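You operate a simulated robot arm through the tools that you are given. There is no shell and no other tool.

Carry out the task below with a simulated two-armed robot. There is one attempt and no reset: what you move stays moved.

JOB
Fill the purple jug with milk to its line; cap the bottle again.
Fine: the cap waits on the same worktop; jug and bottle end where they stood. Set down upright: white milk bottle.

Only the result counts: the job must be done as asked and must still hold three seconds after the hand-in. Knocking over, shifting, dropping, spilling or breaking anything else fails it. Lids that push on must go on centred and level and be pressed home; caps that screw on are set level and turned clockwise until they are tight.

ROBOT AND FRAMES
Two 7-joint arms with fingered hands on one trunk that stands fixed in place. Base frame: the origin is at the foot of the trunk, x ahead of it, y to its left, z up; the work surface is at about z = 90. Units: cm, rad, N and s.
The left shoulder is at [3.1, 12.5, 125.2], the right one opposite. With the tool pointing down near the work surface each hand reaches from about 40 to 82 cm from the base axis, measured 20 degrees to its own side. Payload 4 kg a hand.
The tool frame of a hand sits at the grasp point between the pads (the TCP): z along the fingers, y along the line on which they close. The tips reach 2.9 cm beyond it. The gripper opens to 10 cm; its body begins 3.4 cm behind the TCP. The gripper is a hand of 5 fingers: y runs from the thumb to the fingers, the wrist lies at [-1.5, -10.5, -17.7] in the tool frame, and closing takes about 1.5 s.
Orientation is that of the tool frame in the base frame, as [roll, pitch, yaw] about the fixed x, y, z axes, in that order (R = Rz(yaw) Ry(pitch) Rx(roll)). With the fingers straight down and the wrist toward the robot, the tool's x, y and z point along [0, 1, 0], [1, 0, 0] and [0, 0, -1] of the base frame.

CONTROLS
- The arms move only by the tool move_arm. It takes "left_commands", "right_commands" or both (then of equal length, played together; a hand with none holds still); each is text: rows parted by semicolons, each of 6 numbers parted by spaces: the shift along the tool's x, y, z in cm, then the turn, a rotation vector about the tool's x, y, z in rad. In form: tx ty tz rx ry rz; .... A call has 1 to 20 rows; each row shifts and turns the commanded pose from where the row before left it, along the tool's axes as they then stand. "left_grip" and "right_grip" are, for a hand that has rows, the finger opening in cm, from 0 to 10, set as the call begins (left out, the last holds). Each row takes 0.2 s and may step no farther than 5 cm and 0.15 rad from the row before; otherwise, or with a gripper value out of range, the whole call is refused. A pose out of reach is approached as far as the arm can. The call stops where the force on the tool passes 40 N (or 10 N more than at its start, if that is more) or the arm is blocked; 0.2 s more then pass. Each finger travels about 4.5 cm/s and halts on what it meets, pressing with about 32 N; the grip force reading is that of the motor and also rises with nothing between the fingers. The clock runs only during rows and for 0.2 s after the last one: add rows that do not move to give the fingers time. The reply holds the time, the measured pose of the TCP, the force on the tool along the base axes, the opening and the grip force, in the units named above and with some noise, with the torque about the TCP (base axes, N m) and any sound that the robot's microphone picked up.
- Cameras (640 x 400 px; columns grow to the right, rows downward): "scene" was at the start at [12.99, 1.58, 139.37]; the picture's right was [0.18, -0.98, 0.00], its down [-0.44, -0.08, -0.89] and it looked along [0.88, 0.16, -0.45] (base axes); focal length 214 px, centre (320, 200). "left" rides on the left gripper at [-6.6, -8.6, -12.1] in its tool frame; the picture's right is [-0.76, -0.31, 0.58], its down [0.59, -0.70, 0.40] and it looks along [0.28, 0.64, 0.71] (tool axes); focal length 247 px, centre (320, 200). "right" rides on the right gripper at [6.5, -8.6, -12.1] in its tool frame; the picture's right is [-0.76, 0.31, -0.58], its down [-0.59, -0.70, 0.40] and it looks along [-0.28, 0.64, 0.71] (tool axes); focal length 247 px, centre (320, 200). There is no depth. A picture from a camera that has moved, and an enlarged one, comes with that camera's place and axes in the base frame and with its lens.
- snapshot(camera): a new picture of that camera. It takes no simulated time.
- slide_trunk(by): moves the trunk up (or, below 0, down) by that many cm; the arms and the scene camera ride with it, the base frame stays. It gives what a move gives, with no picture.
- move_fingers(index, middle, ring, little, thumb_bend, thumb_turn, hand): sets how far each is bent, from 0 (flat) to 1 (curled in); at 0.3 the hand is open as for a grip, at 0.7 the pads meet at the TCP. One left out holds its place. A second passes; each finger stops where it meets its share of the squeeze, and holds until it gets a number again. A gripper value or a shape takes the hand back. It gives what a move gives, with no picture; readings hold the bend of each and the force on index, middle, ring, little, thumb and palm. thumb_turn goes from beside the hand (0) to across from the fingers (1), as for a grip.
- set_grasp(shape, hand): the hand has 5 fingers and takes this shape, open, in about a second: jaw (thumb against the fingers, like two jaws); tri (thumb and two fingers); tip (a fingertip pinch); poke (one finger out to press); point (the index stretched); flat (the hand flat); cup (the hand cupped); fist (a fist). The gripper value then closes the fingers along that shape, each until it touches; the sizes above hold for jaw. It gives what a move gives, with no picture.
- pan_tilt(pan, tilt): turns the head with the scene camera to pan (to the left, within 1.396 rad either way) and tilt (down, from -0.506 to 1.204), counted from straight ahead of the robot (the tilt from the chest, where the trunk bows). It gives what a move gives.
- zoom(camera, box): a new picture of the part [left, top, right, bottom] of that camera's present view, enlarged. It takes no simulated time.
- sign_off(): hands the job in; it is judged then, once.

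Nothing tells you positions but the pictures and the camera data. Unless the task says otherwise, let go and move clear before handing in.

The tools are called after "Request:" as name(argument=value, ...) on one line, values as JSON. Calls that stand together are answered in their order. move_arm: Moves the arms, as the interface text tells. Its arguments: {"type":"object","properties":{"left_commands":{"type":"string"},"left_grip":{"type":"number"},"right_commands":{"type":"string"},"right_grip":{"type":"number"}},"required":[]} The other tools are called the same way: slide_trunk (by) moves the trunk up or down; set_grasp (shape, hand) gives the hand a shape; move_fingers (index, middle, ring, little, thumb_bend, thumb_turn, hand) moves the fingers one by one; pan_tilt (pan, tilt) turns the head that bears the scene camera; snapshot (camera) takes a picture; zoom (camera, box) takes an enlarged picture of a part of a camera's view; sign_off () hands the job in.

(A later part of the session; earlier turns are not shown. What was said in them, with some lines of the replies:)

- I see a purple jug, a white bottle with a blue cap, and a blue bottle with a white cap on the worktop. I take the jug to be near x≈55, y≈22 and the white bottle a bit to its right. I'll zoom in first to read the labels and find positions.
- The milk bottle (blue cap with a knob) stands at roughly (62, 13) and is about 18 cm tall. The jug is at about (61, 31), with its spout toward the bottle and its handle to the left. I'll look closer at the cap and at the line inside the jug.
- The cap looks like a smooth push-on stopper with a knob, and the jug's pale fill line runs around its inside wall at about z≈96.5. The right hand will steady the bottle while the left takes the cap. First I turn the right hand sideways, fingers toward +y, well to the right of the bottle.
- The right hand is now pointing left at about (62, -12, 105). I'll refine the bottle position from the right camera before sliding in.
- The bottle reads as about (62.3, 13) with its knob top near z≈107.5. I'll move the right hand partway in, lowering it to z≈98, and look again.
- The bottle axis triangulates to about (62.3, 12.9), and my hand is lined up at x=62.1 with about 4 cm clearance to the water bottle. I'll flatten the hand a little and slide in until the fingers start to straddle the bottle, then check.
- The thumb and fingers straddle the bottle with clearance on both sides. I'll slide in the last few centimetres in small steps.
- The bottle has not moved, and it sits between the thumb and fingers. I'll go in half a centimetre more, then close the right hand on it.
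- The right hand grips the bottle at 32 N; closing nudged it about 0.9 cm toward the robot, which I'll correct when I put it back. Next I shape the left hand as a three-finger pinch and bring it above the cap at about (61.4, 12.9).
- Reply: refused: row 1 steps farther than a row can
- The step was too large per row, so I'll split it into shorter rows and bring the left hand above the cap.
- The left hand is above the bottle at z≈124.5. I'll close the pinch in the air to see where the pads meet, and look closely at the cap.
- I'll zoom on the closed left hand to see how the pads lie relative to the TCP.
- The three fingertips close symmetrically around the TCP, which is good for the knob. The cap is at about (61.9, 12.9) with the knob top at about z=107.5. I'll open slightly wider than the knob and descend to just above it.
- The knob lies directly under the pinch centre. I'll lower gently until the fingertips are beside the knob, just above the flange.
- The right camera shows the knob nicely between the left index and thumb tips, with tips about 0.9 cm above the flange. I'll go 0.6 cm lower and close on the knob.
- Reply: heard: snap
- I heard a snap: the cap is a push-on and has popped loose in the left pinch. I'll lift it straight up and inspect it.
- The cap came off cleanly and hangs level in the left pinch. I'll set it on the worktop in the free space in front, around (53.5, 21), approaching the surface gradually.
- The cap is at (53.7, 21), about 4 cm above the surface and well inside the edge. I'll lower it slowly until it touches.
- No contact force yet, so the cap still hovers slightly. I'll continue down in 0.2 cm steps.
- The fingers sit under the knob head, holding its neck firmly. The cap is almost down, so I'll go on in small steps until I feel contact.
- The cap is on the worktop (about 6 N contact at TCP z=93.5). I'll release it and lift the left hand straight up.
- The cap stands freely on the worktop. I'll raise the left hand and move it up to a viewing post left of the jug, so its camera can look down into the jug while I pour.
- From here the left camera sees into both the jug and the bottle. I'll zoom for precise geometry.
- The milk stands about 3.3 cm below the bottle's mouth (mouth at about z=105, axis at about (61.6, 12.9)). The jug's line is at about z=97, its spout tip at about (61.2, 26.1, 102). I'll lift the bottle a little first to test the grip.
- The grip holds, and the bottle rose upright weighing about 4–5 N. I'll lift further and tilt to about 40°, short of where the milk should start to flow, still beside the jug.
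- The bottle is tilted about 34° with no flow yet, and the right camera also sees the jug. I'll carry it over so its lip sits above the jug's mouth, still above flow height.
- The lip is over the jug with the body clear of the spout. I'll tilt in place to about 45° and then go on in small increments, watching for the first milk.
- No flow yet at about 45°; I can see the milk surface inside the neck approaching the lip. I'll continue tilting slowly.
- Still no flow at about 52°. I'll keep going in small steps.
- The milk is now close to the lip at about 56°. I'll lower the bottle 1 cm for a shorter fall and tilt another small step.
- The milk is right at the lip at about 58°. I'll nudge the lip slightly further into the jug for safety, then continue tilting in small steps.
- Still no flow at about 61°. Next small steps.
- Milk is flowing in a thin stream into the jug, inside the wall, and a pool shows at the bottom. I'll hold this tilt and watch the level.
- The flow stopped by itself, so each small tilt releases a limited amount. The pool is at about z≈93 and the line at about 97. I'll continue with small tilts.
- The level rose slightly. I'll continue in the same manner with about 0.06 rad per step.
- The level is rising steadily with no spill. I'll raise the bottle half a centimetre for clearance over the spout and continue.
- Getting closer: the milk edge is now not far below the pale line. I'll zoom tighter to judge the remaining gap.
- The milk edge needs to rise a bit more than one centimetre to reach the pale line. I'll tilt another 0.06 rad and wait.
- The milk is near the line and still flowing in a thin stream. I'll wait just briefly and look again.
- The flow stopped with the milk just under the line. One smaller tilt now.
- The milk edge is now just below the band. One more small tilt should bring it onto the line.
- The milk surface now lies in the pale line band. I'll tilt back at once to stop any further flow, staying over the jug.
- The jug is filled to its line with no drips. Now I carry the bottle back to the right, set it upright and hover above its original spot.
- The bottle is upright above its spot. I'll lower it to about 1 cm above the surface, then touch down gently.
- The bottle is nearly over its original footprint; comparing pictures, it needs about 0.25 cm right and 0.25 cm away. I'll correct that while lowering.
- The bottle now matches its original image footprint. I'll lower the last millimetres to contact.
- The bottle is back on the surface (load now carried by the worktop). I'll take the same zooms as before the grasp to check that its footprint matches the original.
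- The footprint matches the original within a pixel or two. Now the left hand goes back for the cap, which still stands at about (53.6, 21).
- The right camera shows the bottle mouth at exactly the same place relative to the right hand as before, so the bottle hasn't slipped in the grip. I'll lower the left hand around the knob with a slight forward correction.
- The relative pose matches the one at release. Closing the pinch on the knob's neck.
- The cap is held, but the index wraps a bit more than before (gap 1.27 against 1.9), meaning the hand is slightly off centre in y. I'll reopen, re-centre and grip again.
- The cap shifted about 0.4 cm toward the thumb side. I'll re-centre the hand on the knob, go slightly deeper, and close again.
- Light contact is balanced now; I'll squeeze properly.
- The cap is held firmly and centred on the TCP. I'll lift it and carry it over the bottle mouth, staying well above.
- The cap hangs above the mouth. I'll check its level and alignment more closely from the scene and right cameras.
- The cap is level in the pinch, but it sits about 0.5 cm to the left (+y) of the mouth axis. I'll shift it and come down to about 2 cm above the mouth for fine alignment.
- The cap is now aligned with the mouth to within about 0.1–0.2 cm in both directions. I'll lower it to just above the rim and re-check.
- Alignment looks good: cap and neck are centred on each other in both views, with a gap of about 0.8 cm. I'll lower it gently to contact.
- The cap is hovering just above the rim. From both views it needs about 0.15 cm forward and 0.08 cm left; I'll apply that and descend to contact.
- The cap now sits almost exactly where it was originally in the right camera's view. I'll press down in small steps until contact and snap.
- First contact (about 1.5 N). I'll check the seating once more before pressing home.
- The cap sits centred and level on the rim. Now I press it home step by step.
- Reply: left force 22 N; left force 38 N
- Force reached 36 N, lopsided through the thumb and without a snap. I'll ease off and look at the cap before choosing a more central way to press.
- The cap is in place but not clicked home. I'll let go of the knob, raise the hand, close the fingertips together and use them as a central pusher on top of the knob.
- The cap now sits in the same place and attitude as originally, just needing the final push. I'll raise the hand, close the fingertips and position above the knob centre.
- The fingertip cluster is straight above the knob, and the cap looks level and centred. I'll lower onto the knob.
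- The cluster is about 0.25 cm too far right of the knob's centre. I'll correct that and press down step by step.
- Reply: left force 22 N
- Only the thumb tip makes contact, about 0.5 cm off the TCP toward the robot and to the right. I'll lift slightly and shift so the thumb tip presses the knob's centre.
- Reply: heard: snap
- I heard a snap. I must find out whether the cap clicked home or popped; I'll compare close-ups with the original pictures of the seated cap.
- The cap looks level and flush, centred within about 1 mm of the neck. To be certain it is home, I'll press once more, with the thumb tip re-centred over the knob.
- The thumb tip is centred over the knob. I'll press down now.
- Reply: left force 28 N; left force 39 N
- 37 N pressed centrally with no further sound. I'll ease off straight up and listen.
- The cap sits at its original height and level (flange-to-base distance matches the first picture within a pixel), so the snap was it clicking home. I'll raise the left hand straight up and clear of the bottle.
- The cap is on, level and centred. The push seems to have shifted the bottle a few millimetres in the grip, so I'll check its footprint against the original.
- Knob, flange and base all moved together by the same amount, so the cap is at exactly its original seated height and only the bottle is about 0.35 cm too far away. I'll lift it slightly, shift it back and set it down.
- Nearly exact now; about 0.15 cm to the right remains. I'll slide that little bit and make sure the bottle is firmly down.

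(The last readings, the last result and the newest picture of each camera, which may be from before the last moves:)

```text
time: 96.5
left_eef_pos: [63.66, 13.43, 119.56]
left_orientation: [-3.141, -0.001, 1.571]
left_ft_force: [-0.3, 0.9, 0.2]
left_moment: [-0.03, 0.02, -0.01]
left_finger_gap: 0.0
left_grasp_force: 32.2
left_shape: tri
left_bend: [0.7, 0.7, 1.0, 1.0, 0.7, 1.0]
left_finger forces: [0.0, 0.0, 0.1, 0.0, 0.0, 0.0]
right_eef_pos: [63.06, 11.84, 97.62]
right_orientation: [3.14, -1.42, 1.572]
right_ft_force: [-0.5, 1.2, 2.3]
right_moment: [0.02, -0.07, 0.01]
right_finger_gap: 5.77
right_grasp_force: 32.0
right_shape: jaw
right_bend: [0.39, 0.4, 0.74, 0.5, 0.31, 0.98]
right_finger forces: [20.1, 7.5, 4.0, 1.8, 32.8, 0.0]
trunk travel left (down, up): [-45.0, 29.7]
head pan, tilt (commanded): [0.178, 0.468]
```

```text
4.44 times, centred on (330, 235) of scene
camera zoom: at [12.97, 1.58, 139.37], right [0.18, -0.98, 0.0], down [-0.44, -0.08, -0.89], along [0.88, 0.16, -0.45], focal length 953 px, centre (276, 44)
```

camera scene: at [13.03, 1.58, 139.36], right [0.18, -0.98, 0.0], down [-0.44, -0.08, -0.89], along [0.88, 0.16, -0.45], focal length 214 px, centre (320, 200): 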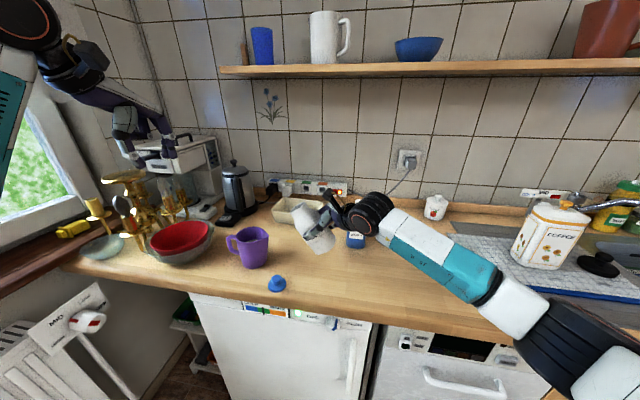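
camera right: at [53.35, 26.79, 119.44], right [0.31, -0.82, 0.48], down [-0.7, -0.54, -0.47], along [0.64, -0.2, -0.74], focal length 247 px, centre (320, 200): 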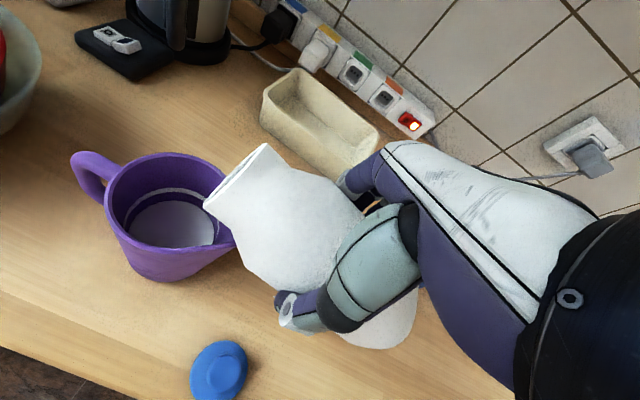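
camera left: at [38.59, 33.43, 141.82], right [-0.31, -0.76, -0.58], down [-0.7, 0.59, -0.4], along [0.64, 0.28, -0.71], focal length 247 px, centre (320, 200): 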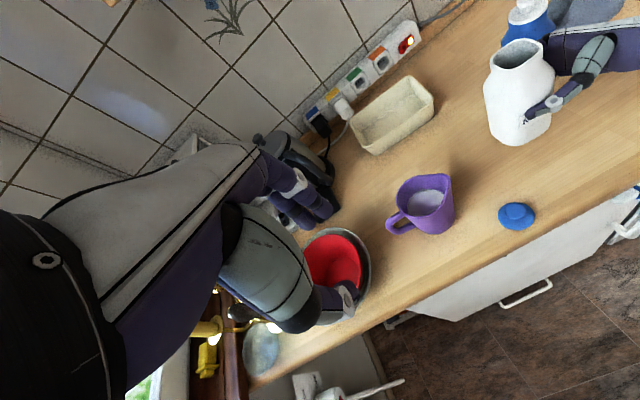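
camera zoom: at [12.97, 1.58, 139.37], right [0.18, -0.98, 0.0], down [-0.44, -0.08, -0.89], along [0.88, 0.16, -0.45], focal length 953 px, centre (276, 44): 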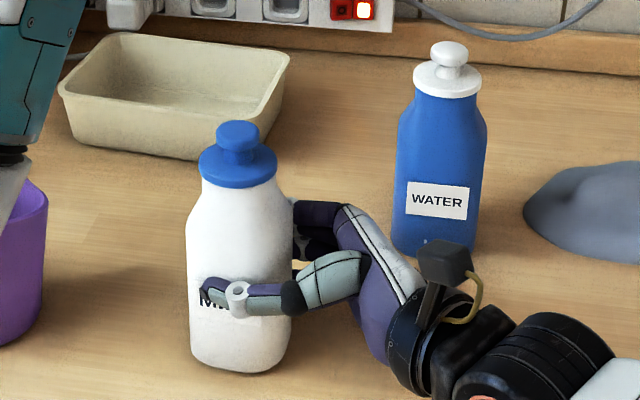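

The bottle matches its original image exactly. I'll move the left hand away first, then open the right hand.

Request:
move_arm(left_commands="0 0 -4.5 0 0 0; 3.8 -2.36 -0.8 0 0 0; 3.8 -2.36 -0.8 0 0 0; 3.8 -2.36 -0.8 0 0 0; 3.8 -2.36 -0.8 0 0 0; 3.8 -2.36 -0.8 0 0 0; 3.8 -2.36 -0.8 0 0 0; 3.8 -2.36 -0.8 0 0 0; 0 0 0 0 0 0")

Request:
move_arm(right_commands="0 0 0 0 0 0; 0 0 0 0 0 0; 0 0 0 0 0 0; 0 0 0 0 0 0", right_grip=7)

Request:
zoom(camera="scene", box=[280, 190, 380, 280])

Request:
snapshot(camera="left")

```text
time: 98.5
left_eef_pos: [46.69, 39.92, 129.79]
left_orientation: [3.141, 0.001, 1.57]
left_ft_force: [0.7, -0.2, 0.2]
left_moment: [0.04, 0.0, -0.01]
left_finger_gap: 0.0
left_grasp_force: 31.9
left_shape: tri
left_bend: [0.7, 0.7, 1.0, 1.0, 0.7, 1.0]
left_finger forces: [0.1, 0.0, 0.2, 0.1, 0.0, 0.1]
right_eef_pos: [63.11, 11.72, 97.56]
right_orientation: [3.135, -1.421, 1.575]
right_ft_force: [-0.1, 1.0, 2.3]
right_moment: [0.05, -0.14, 0.01]
right_finger_gap: 5.8
right_grasp_force: 31.4
right_shape: jaw
right_bend: [0.39, 0.4, 0.74, 0.5, 0.31, 0.98]
right_finger forces: [20.0, 7.6, 4.3, 1.8, 32.5, 0.0]
trunk travel left (down, up): [-45.0, 29.7]
head pan, tilt (commanded): [0.178, 0.468]
```

```text
time: 99.5
left_eef_pos: [46.7, 39.85, 129.7]
left_orientation: [3.142, -0.001, 1.571]
left_ft_force: [0.1, 0.0, 0.2]
left_moment: [0.02, 0.0, -0.04]
left_finger_gap: 0.0
left_grasp_force: 32.1
left_shape: tri
left_bend: [0.7, 0.7, 1.0, 1.0, 0.7, 1.0]
left_finger forces: [0.1, 0.0, 0.0, 0.0, 0.0, 0.1]
right_eef_pos: [62.99, 11.82, 97.46]
right_orientation: [-3.133, -1.419, 1.562]
right_ft_force: [0.9, 0.0, -0.6]
right_moment: [0.02, 0.01, 0.0]
right_finger_gap: 6.99
right_grasp_force: 0.0
right_shape: jaw
right_bend: [0.41, 0.36, 0.26, 0.41, 0.31, 0.99]
right_finger forces: [0.1, 0.0, 0.0, 0.0, 0.0, 0.1]
trunk travel left (down, up): [-45.0, 29.7]
head pan, tilt (commanded): [0.178, 0.468]
```

```text
4.44 times, centred on (330, 235) of scene
camera zoom: at [12.99, 1.59, 139.36], right [0.18, -0.98, 0.0], down [-0.44, -0.08, -0.89], along [0.88, 0.16, -0.45], focal length 953 px, centre (276, 44)
```

zoom: 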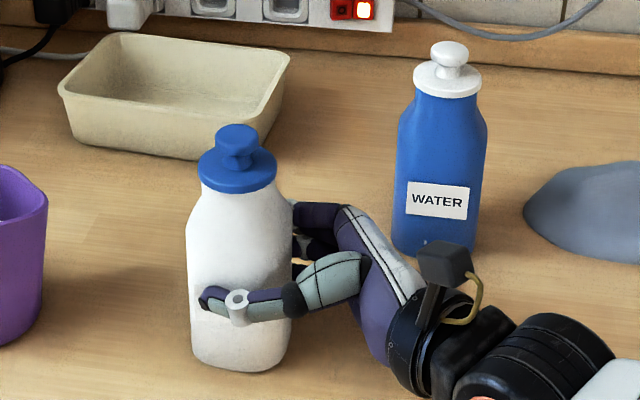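

```text
taken
camera left: at [38.16, 33.4, 141.67], right [-0.31, -0.76, -0.58], down [-0.7, 0.59, -0.4], along [0.64, 0.28, -0.71], focal length 247 px, centre (320, 200)
```

left: 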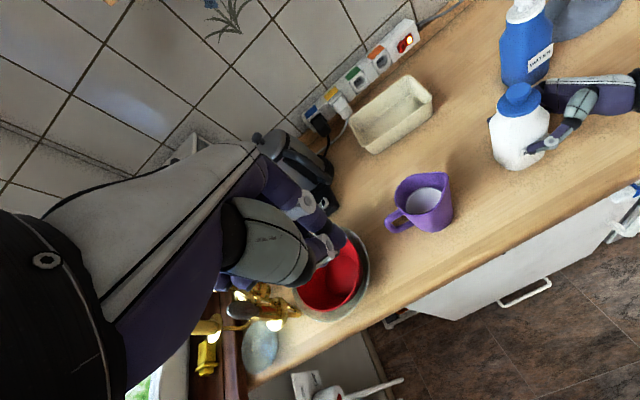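

The right hand has let go. The label looks hidden and the cap a touch different in the picture, so I'll zoom in to check the bottle.

Request:
zoom(camera="scene", box=[290, 205, 350, 280])

Request:
zoom(camera="left", box=[470, 70, 580, 190])

Request:
zoom(camera="right", box=[100, 20, 420, 360])

```text
5.33 times, centred on (320, 242) of scene
camera zoom: at [12.99, 1.59, 139.36], right [0.18, -0.98, 0.0], down [-0.44, -0.08, -0.89], along [0.88, 0.16, -0.45], focal length 1144 px, centre (320, -27)
```

zoom: 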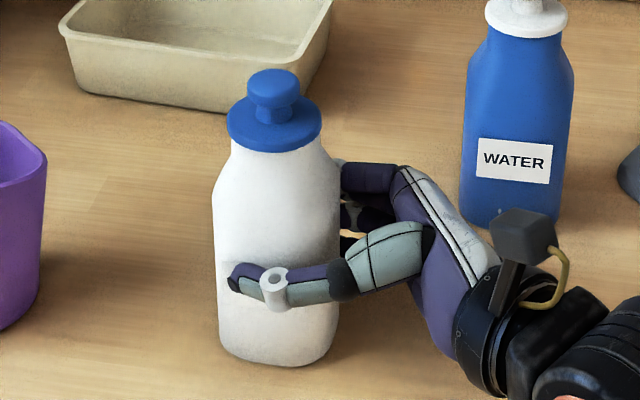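

```text
3.33 times, centred on (525, 130) of left
camera zoom: at [38.16, 33.4, 141.67], right [-0.31, -0.76, -0.58], down [-0.7, 0.59, -0.4], along [0.64, 0.28, -0.71], focal length 823 px, centre (-363, 433)
```

zoom: 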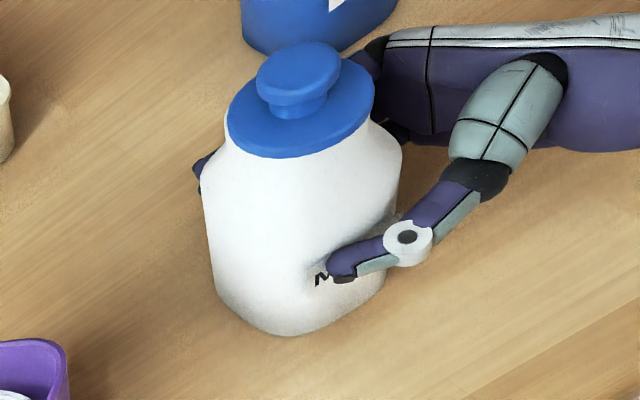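

```text
1.18 times, centred on (260, 190) of right
camera zoom: at [54.64, 0.81, 105.76], right [0.31, -0.68, -0.66], down [-0.7, 0.31, -0.64], along [0.64, 0.66, -0.39], focal length 291 px, centre (391, 212)
```

zoom: 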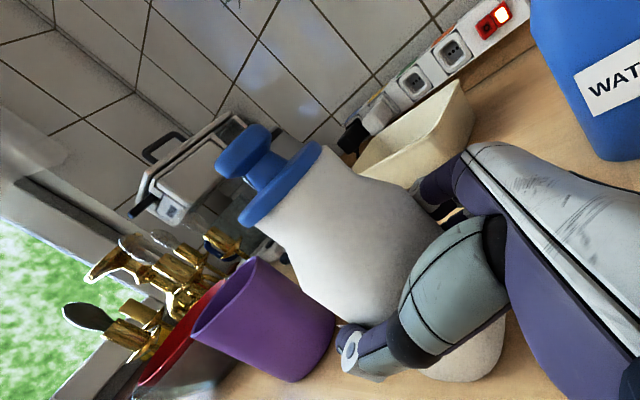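

The bottle stands upright on its own in its original place with the cap level. I'll open fully, shift the hand a little toward the robot to free the thumb, and withdraw to the right.

Request:
move_arm(right_commands="0 0 0 0 0 0; 0 0 0 0 0 0; 0 0 0 0 0 0; 0 0 0 0 0 0; 0 -0.25 0 0 0 0; 0 -0.25 0 0 0 0; 0 -0.25 0 0 0 0; 0 0 0 0 0 0", right_grip=10)

Request:
zoom(camera="scene", box=[290, 205, 350, 280])

Request:
zoom(camera="left", box=[470, 70, 580, 190])

```text
time: 101.3
left_eef_pos: [46.91, 40.01, 129.73]
left_orientation: [-3.141, -0.001, 1.572]
left_ft_force: [-0.1, 1.0, 0.9]
left_moment: [0.0, -0.01, 0.01]
left_finger_gap: 0.0
left_grasp_force: 32.7
left_shape: tri
left_bend: [0.7, 0.7, 1.0, 1.0, 0.7, 1.0]
left_finger forces: [0.0, 0.0, 0.0, 0.0, 0.0, 0.0]
right_eef_pos: [62.34, 11.71, 97.59]
right_orientation: [-3.136, -1.419, 1.566]
right_ft_force: [0.4, -0.4, 0.2]
right_moment: [-0.02, 0.01, 0.01]
right_finger_gap: 9.99
right_grasp_force: 0.1
right_shape: jaw
right_bend: [0.3, 0.3, 0.3, 0.3, 0.3, 0.98]
right_finger forces: [0.0, 0.1, 0.0, 0.0, 0.1, 0.1]
trunk travel left (down, up): [-45.0, 29.7]
head pan, tilt (commanded): [0.178, 0.468]
```

```text
5.33 times, centred on (320, 242) of scene
camera zoom: at [12.99, 1.6, 139.36], right [0.18, -0.98, 0.0], down [-0.44, -0.08, -0.89], along [0.88, 0.16, -0.45], focal length 1144 px, centre (320, -27)
```

zoom: 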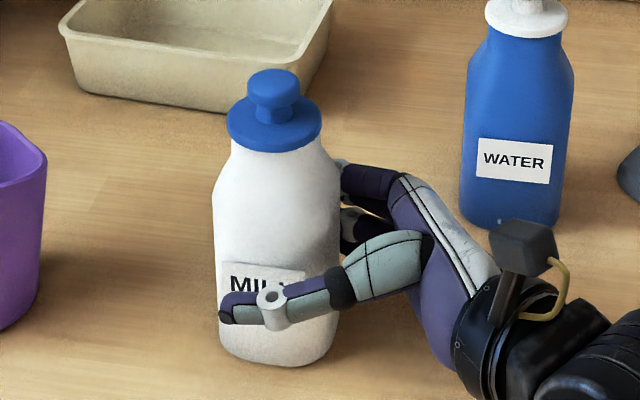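

```text
3.33 times, centred on (525, 130) of left
camera zoom: at [38.16, 33.4, 141.67], right [-0.31, -0.76, -0.58], down [-0.7, 0.59, -0.4], along [0.64, 0.28, -0.71], focal length 823 px, centre (-363, 433)
```

zoom: 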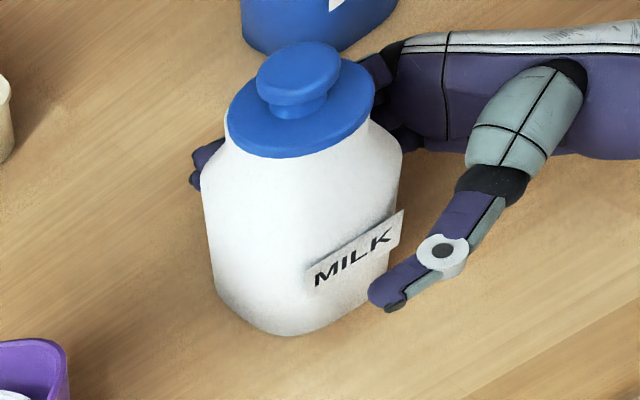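

The hand is clear on all sides. I'll withdraw it to the right, then raise it.

Request:
move_arm(right_commands="-0.22 0 -1.48 0 0 0; -0.3 0 -1.98 0 0 0; -0.45 0 -2.97 0 0 0; -0.45 0 -2.97 0 0 0; -0.45 0 -2.97 0 0 0; -0.45 0 -2.97 0 0 0; 0 0 0 0 0 0")

Request:
zoom(camera="scene", box=[200, 180, 420, 300])

Request:
zoom(camera="left", box=[380, 70, 600, 250])

Request:
zoom(camera="scene", box=[290, 205, 350, 280])

```text
time: 102.9
left_eef_pos: [46.77, 40.02, 129.54]
left_orientation: [-3.141, -0.001, 1.569]
left_ft_force: [-1.0, 0.5, -0.1]
left_moment: [0.02, -0.01, 0.0]
left_finger_gap: 0.0
left_grasp_force: 31.7
left_shape: tri
left_bend: [0.7, 0.7, 1.0, 1.0, 0.7, 1.0]
left_finger forces: [0.0, 0.0, 0.0, 0.0, 0.0, 0.0]
right_eef_pos: [62.27, -3.86, 97.32]
right_orientation: [-3.123, -1.42, 1.552]
right_ft_force: [0.9, 0.3, 0.0]
right_moment: [0.0, 0.01, 0.01]
right_finger_gap: 9.97
right_grasp_force: 0.1
right_shape: jaw
right_bend: [0.3, 0.3, 0.3, 0.3, 0.3, 0.98]
right_finger forces: [0.0, 0.0, 0.1, 0.1, 0.0, 0.0]
trunk travel left (down, up): [-45.0, 29.7]
head pan, tilt (commanded): [0.178, 0.468]
```

```text
2.91 times, centred on (310, 240) of scene
camera zoom: at [13.0, 1.62, 139.36], right [0.18, -0.98, 0.0], down [-0.44, -0.08, -0.89], along [0.88, 0.16, -0.45], focal length 624 px, centre (349, 84)
```

zoom: 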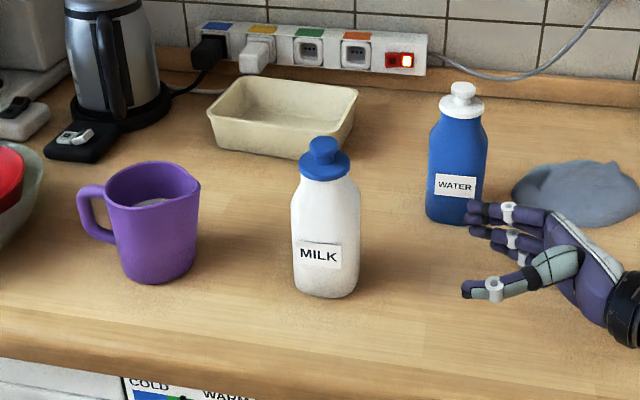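

```text
2.22 times, centred on (490, 160) of left
camera zoom: at [38.17, 33.42, 141.66], right [-0.31, -0.76, -0.58], down [-0.7, 0.59, -0.4], along [0.64, 0.28, -0.71], focal length 549 px, centre (-58, 289)
```

zoom: 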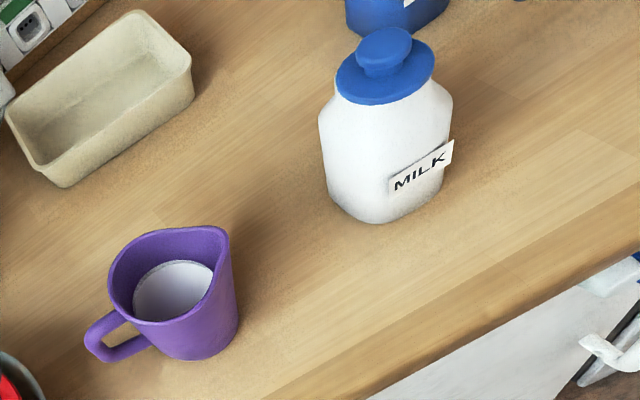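

```text
5.33 times, centred on (320, 242) of scene
camera zoom: at [13.0, 1.62, 139.36], right [0.18, -0.98, 0.0], down [-0.44, -0.08, -0.89], along [0.88, 0.16, -0.45], focal length 1144 px, centre (320, -27)
```

zoom: 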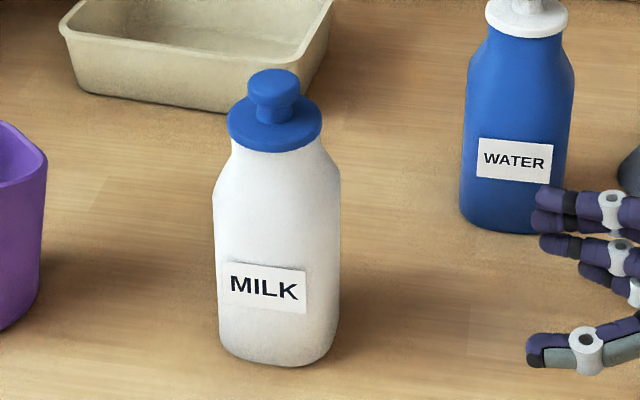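

The bottle stands alone, capped, at its original spot, and the jug holds milk at its line. I'll compare the cap's seating against the very first close-up.

Request:
zoom(camera="scene", box=[295, 210, 330, 232])

Request:
zoom(camera="left", box=[490, 70, 560, 130])

Request:
zoom(camera="right", box=[100, 100, 320, 330])

Request:
zoom(camera="left", box=[410, 170, 470, 225])

```text
16.00 times, centred on (312, 221) of scene
camera zoom: at [13.0, 1.62, 139.36], right [0.18, -0.98, 0.0], down [-0.44, -0.08, -0.89], along [0.88, 0.16, -0.45], focal length 3432 px, centre (440, -136)
```

zoom: 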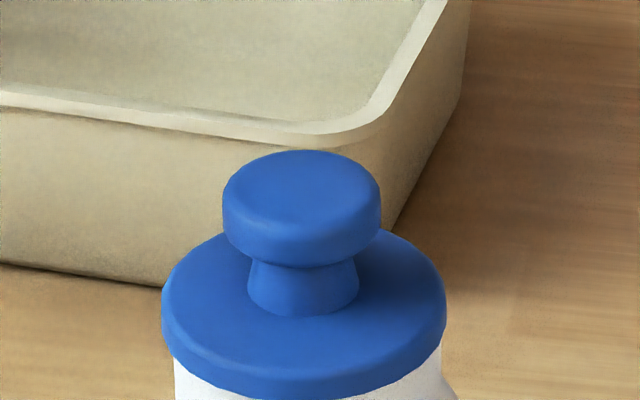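

```text
6.67 times, centred on (525, 100) of left
camera zoom: at [38.17, 33.42, 141.66], right [-0.31, -0.76, -0.58], down [-0.7, 0.59, -0.4], along [0.64, 0.28, -0.71], focal length 1646 px, centre (-1047, 867)
```

zoom: 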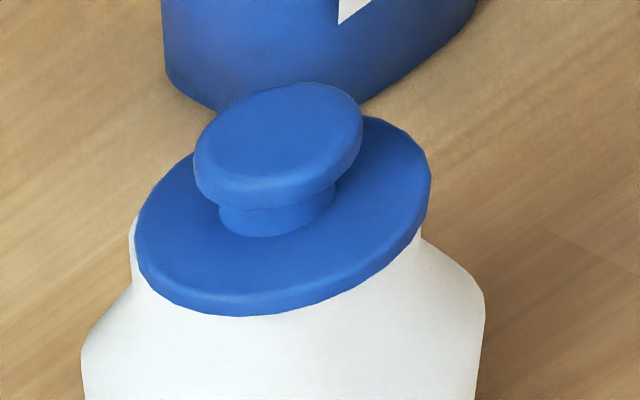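

```text
1.74 times, centred on (210, 215) of right
camera zoom: at [53.78, -14.83, 105.7], right [0.31, -0.68, -0.66], down [-0.7, 0.31, -0.64], along [0.64, 0.66, -0.39], focal length 430 px, centre (511, 174)
```

zoom: 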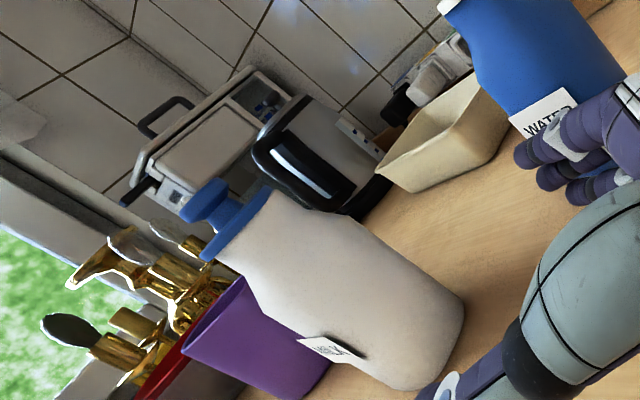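

```text
7.27 times, centred on (440, 198) of left
camera zoom: at [38.17, 33.42, 141.66], right [-0.31, -0.76, -0.58], down [-0.7, 0.59, -0.4], along [0.64, 0.28, -0.71], focal length 1796 px, centre (-553, 218)
```

zoom: 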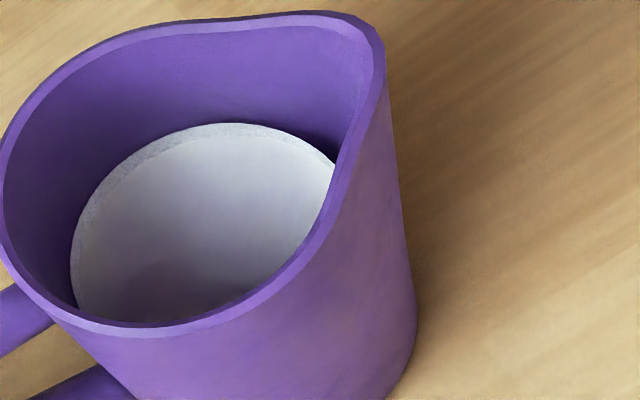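

The jug is filled right at the band, and the cap looks level and flush. I'll check the bottle's base once more at high zoom.

Request:
zoom(camera="scene", box=[290, 240, 340, 280])

Request:
zoom(camera="scene", box=[280, 190, 380, 280])

Request:
zoom(camera="scene", box=[210, 210, 290, 280])

```text
10.00 times, centred on (315, 260) of scene
camera zoom: at [13.0, 1.62, 139.36], right [0.18, -0.98, 0.0], down [-0.44, -0.08, -0.89], along [0.88, 0.16, -0.45], focal length 2145 px, centre (370, -400)
```

zoom: 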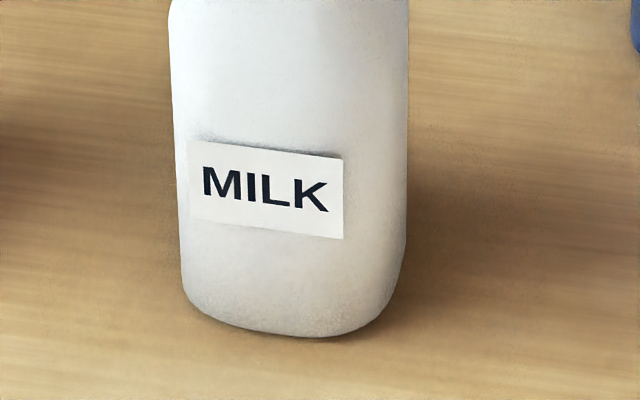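

```text
4.44 times, centred on (330, 235) of scene
camera zoom: at [13.0, 1.62, 139.36], right [0.18, -0.98, 0.0], down [-0.44, -0.08, -0.89], along [0.88, 0.16, -0.45], focal length 953 px, centre (276, 44)
```

zoom: 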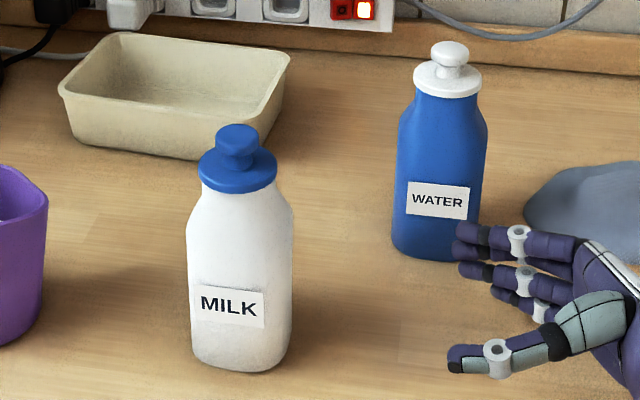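

```text
5.71 times, centred on (250, 245) of scene
camera zoom: at [13.0, 1.62, 139.36], right [0.18, -0.98, 0.0], down [-0.44, -0.08, -0.89], along [0.88, 0.16, -0.45], focal length 1226 px, centre (720, -57)
```

zoom: 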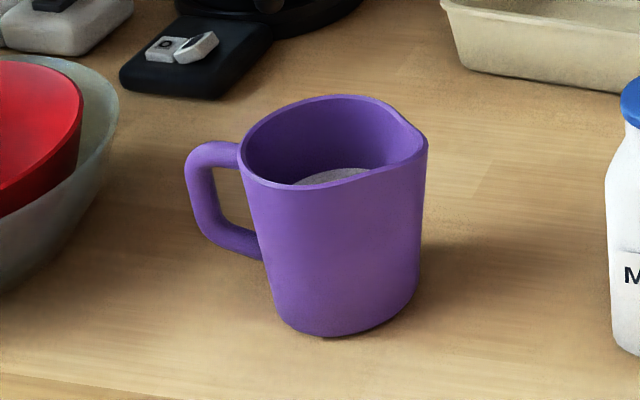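

Base and label coincide with the original picture, the jug hasn't moved, and the cap sits flush and level. I'll now pull the right hand further back and raise it clear of everything.

Request:
move_arm(right_commands="-0.45 0 -2.97 0 0 0; -0.45 0 -2.97 0 0 0; -0.45 0 -2.97 0 0 0; 4.4 0 -0.7 0 0 0; 4.4 0 -0.7 0 0 0; 4.4 0 -0.7 0 0 0; 4.4 0 -0.7 0 0 0; 4.4 0 -0.7 0 0 0; 0 0 0 0 0 0")

Request:
snapshot(camera="scene")

Request:
zoom(camera="right", box=[0, 100, 320, 400])

Request:
zoom(camera="left", box=[490, 70, 560, 130])

```text
time: 104.9
left_eef_pos: [46.84, 39.96, 129.62]
left_orientation: [-3.138, 0.0, 1.571]
left_ft_force: [0.9, -0.9, -0.3]
left_moment: [0.01, -0.03, -0.01]
left_finger_gap: 0.02
left_grasp_force: 32.0
left_shape: tri
left_bend: [0.7, 0.7, 1.0, 1.0, 0.7, 1.0]
left_finger forces: [0.0, 0.1, 0.0, 0.0, 0.0, 0.0]
right_eef_pos: [62.45, -12.93, 119.59]
right_orientation: [-3.125, -1.42, 1.554]
right_ft_force: [-0.1, -0.8, -0.4]
right_moment: [-0.03, -0.03, -0.01]
right_finger_gap: 9.97
right_grasp_force: 0.0
right_shape: jaw
right_bend: [0.3, 0.3, 0.3, 0.3, 0.3, 0.98]
right_finger forces: [0.0, 0.0, 0.1, 0.1, 0.0, 0.0]
trunk travel left (down, up): [-45.0, 29.7]
head pan, tilt (commanded): [0.178, 0.468]
```

```text
taken
camera scene: at [13.03, 1.55, 139.36], right [0.18, -0.98, 0.0], down [-0.44, -0.08, -0.89], along [0.88, 0.16, -0.45], focal length 214 px, centre (320, 200)
```

scene: 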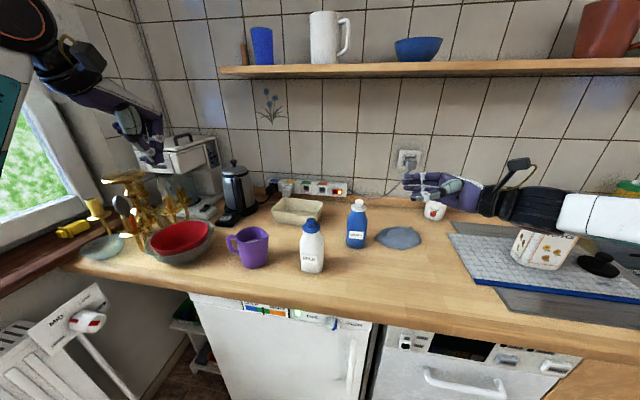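

```text
1.33 times, centred on (160, 250) of right
camera zoom: at [53.96, -23.95, 127.91], right [0.3, -0.68, -0.66], down [-0.7, 0.31, -0.64], along [0.64, 0.66, -0.39], focal length 329 px, centre (533, 133)
```

zoom: 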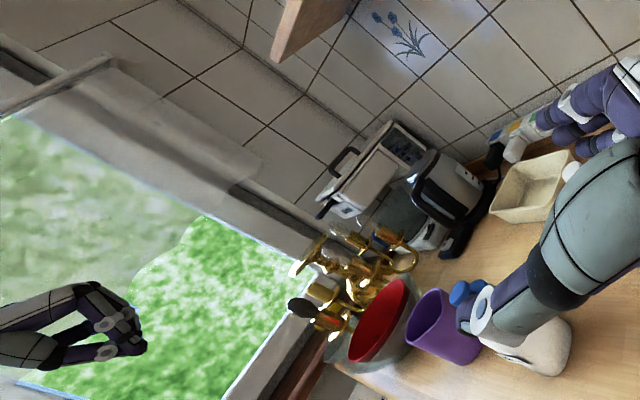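

```text
6.67 times, centred on (525, 100) of left
camera zoom: at [38.2, 33.35, 141.67], right [-0.31, -0.76, -0.58], down [-0.7, 0.59, -0.4], along [0.64, 0.28, -0.71], focal length 1646 px, centre (-1047, 867)
```

zoom: 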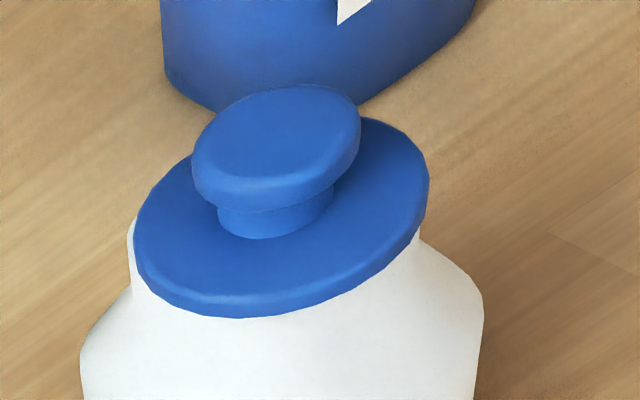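

Everything stands as it should. I'll return both hands to their starting postures, which also lets me repeat the very first left-camera view of the cap for a direct comparison.

Request:
move_arm(right_commands="0 0 0 0 -0.142 0; 0 0 0 0 -0.142 0; 0 0 0 0 -0.142 0; 0 0 0 0 -0.142 0; 0 0 0 0 -0.142 0; 0 0 0 0 -0.142 0; 0 0 0 0 -0.142 0; 0 0 0 0 -0.142 0; 0 0 0 0 -0.142 0; 0 0 0 0 -0.142 0; -2.2 -0.3 -4.2 0 0 0; -2.2 -0.3 -4.2 0 0 0; 0 0 0 0 0 0", left_commands="-2.98 -2.78 -1.65 0 0 0; -2.98 -2.78 -1.65 0 0 0; 0 0 0 0 0 0; 0 0 0 0 0 0; 0 0 0 0 0 0; 0 0 0 0 0 0; 0 0 0 0 0 0; 0 0 0 0 0 0; 0 0 0 0 0 0; 0 0 0 0 0 0; 0 0 0 0 0 0; 0 0 0 0 0 0; 0 0 0 0 0 0", left_grip=5)

Request:
zoom(camera="left", box=[430, 95, 500, 185])

Request:
snapshot(camera="scene")

Request:
zoom(camera="left", box=[355, 170, 425, 240])

Request:
snapshot(camera="right")

```text
time: 107.7
left_eef_pos: [41.25, 33.89, 132.85]
left_orientation: [3.141, 0.0, 1.571]
left_ft_force: [-0.1, 1.6, 0.4]
left_moment: [-0.05, 0.01, 0.02]
left_finger_gap: 4.99
left_grasp_force: 0.1
left_shape: tri
left_bend: [0.4, 0.43, 0.99, 1.0, 0.36, 1.0]
left_finger forces: [0.1, 0.0, 0.0, 0.1, 0.0, 0.0]
right_eef_pos: [65.36, -19.33, 117.41]
right_orientation: [3.111, -0.92, 1.599]
right_ft_force: [-0.7, 0.5, -0.2]
right_moment: [-0.02, 0.02, -0.01]
right_finger_gap: 9.97
right_grasp_force: 0.0
right_shape: jaw
right_bend: [0.3, 0.3, 0.3, 0.3, 0.3, 0.98]
right_finger forces: [0.0, 0.0, 0.1, 0.0, 0.1, 0.0]
right hand out of reach, approached as far as the arm can: row 4, 5, 6, 7, 8, 9, 10, 11, 12
trunk travel left (down, up): [-45.0, 29.7]
head pan, tilt (commanded): [0.178, 0.468]
```

```text
4.44 times, centred on (465, 140) of left
camera zoom: at [32.62, 27.41, 144.78], right [-0.31, -0.76, -0.58], down [-0.7, 0.59, -0.4], along [0.64, 0.28, -0.71], focal length 1098 px, centre (-324, 467)
```

zoom: 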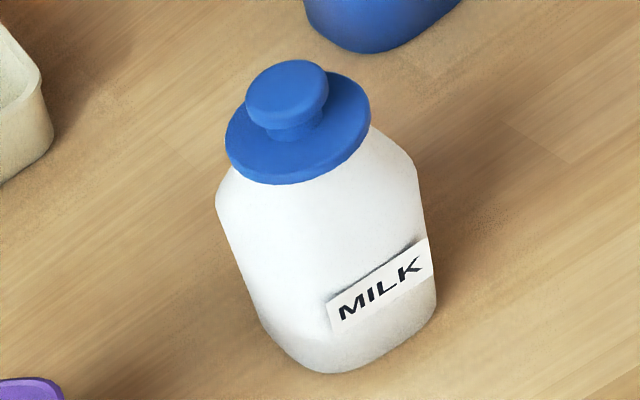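

```text
taken
camera scene: at [12.98, 1.63, 139.37], right [0.18, -0.98, 0.0], down [-0.44, -0.08, -0.89], along [0.88, 0.16, -0.45], focal length 214 px, centre (320, 200)
```

scene: 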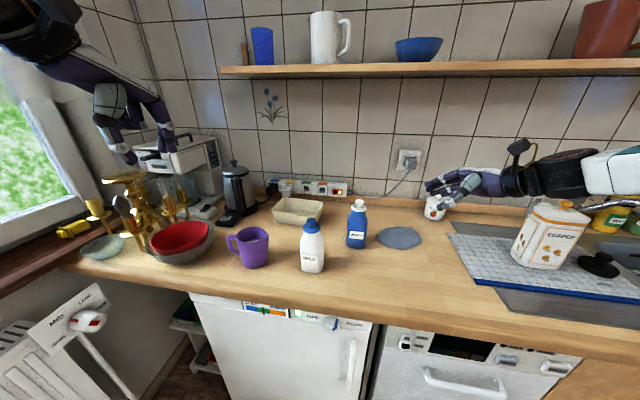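

```text
5.71 times, centred on (390, 205) of left
camera zoom: at [32.62, 27.41, 144.78], right [-0.31, -0.76, -0.58], down [-0.7, 0.59, -0.4], along [0.64, 0.28, -0.71], focal length 1411 px, centre (-80, 171)
```

zoom: 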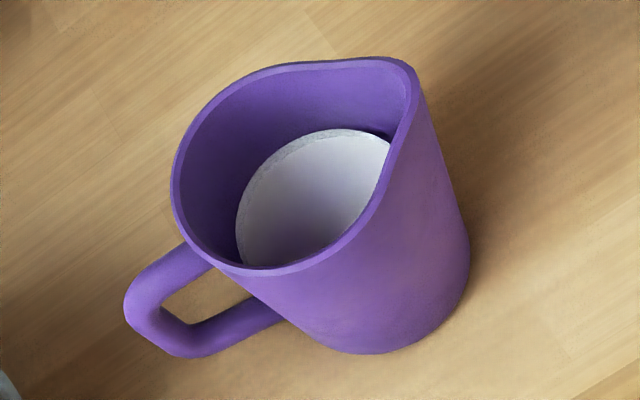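

```text
taken
camera right: at [56.74, -25.02, 129.8], right [0.31, -0.92, -0.25], down [-0.69, -0.04, -0.72], along [0.65, 0.4, -0.65], focal length 247 px, centre (320, 200)
```

right: 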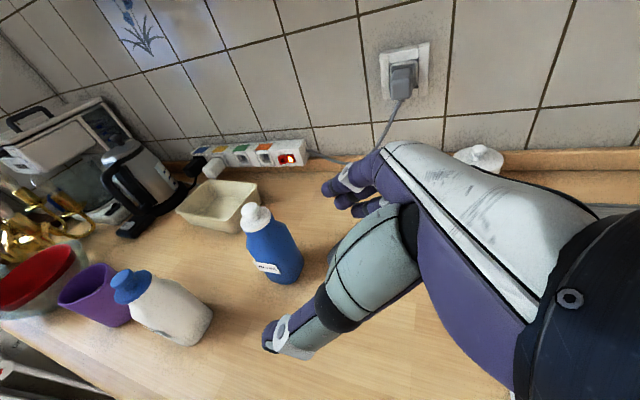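

The work is finished. The jug is filled to its pale line, and the milk bottle stands upright on its original spot. Its cap is level and flush: I heard it snap, and firm pressing afterwards produced no further sound. By my estimate the cap sits up to about 3 mm off centre toward the robot. I saw no spill, and both hands are empty and clear, so I'm handing in.

Request:
sign_off()

```text
The job is handed in.
```

I handed the job in. The purple jug is filled with milk to its line, and the milk bottle is capped again and standing upright.

- **Fill:** The milk surface sits in the pale line band inside the jug. I saw no spill on the worktop.
- **Bottle and jug:** Both stand where they started. The bottle moved slightly each time I gripped it, and I set it back to match the first pictures.
- **Cap:** It is a push-on cap. I heard one snap after pressing it back on, and a further press of about 37 N made no more sound, so I take it to be home. It looks level and flush.
- **Not certain:** The cap may be up to about 3 mm off centre toward the robot. I did not pull on it to prove it is latched, because gripping the knob is what popped it off the first time.

Both hands are empty and clear of everything. The right hand could not get fully back to its starting position, but it is not touching anything.
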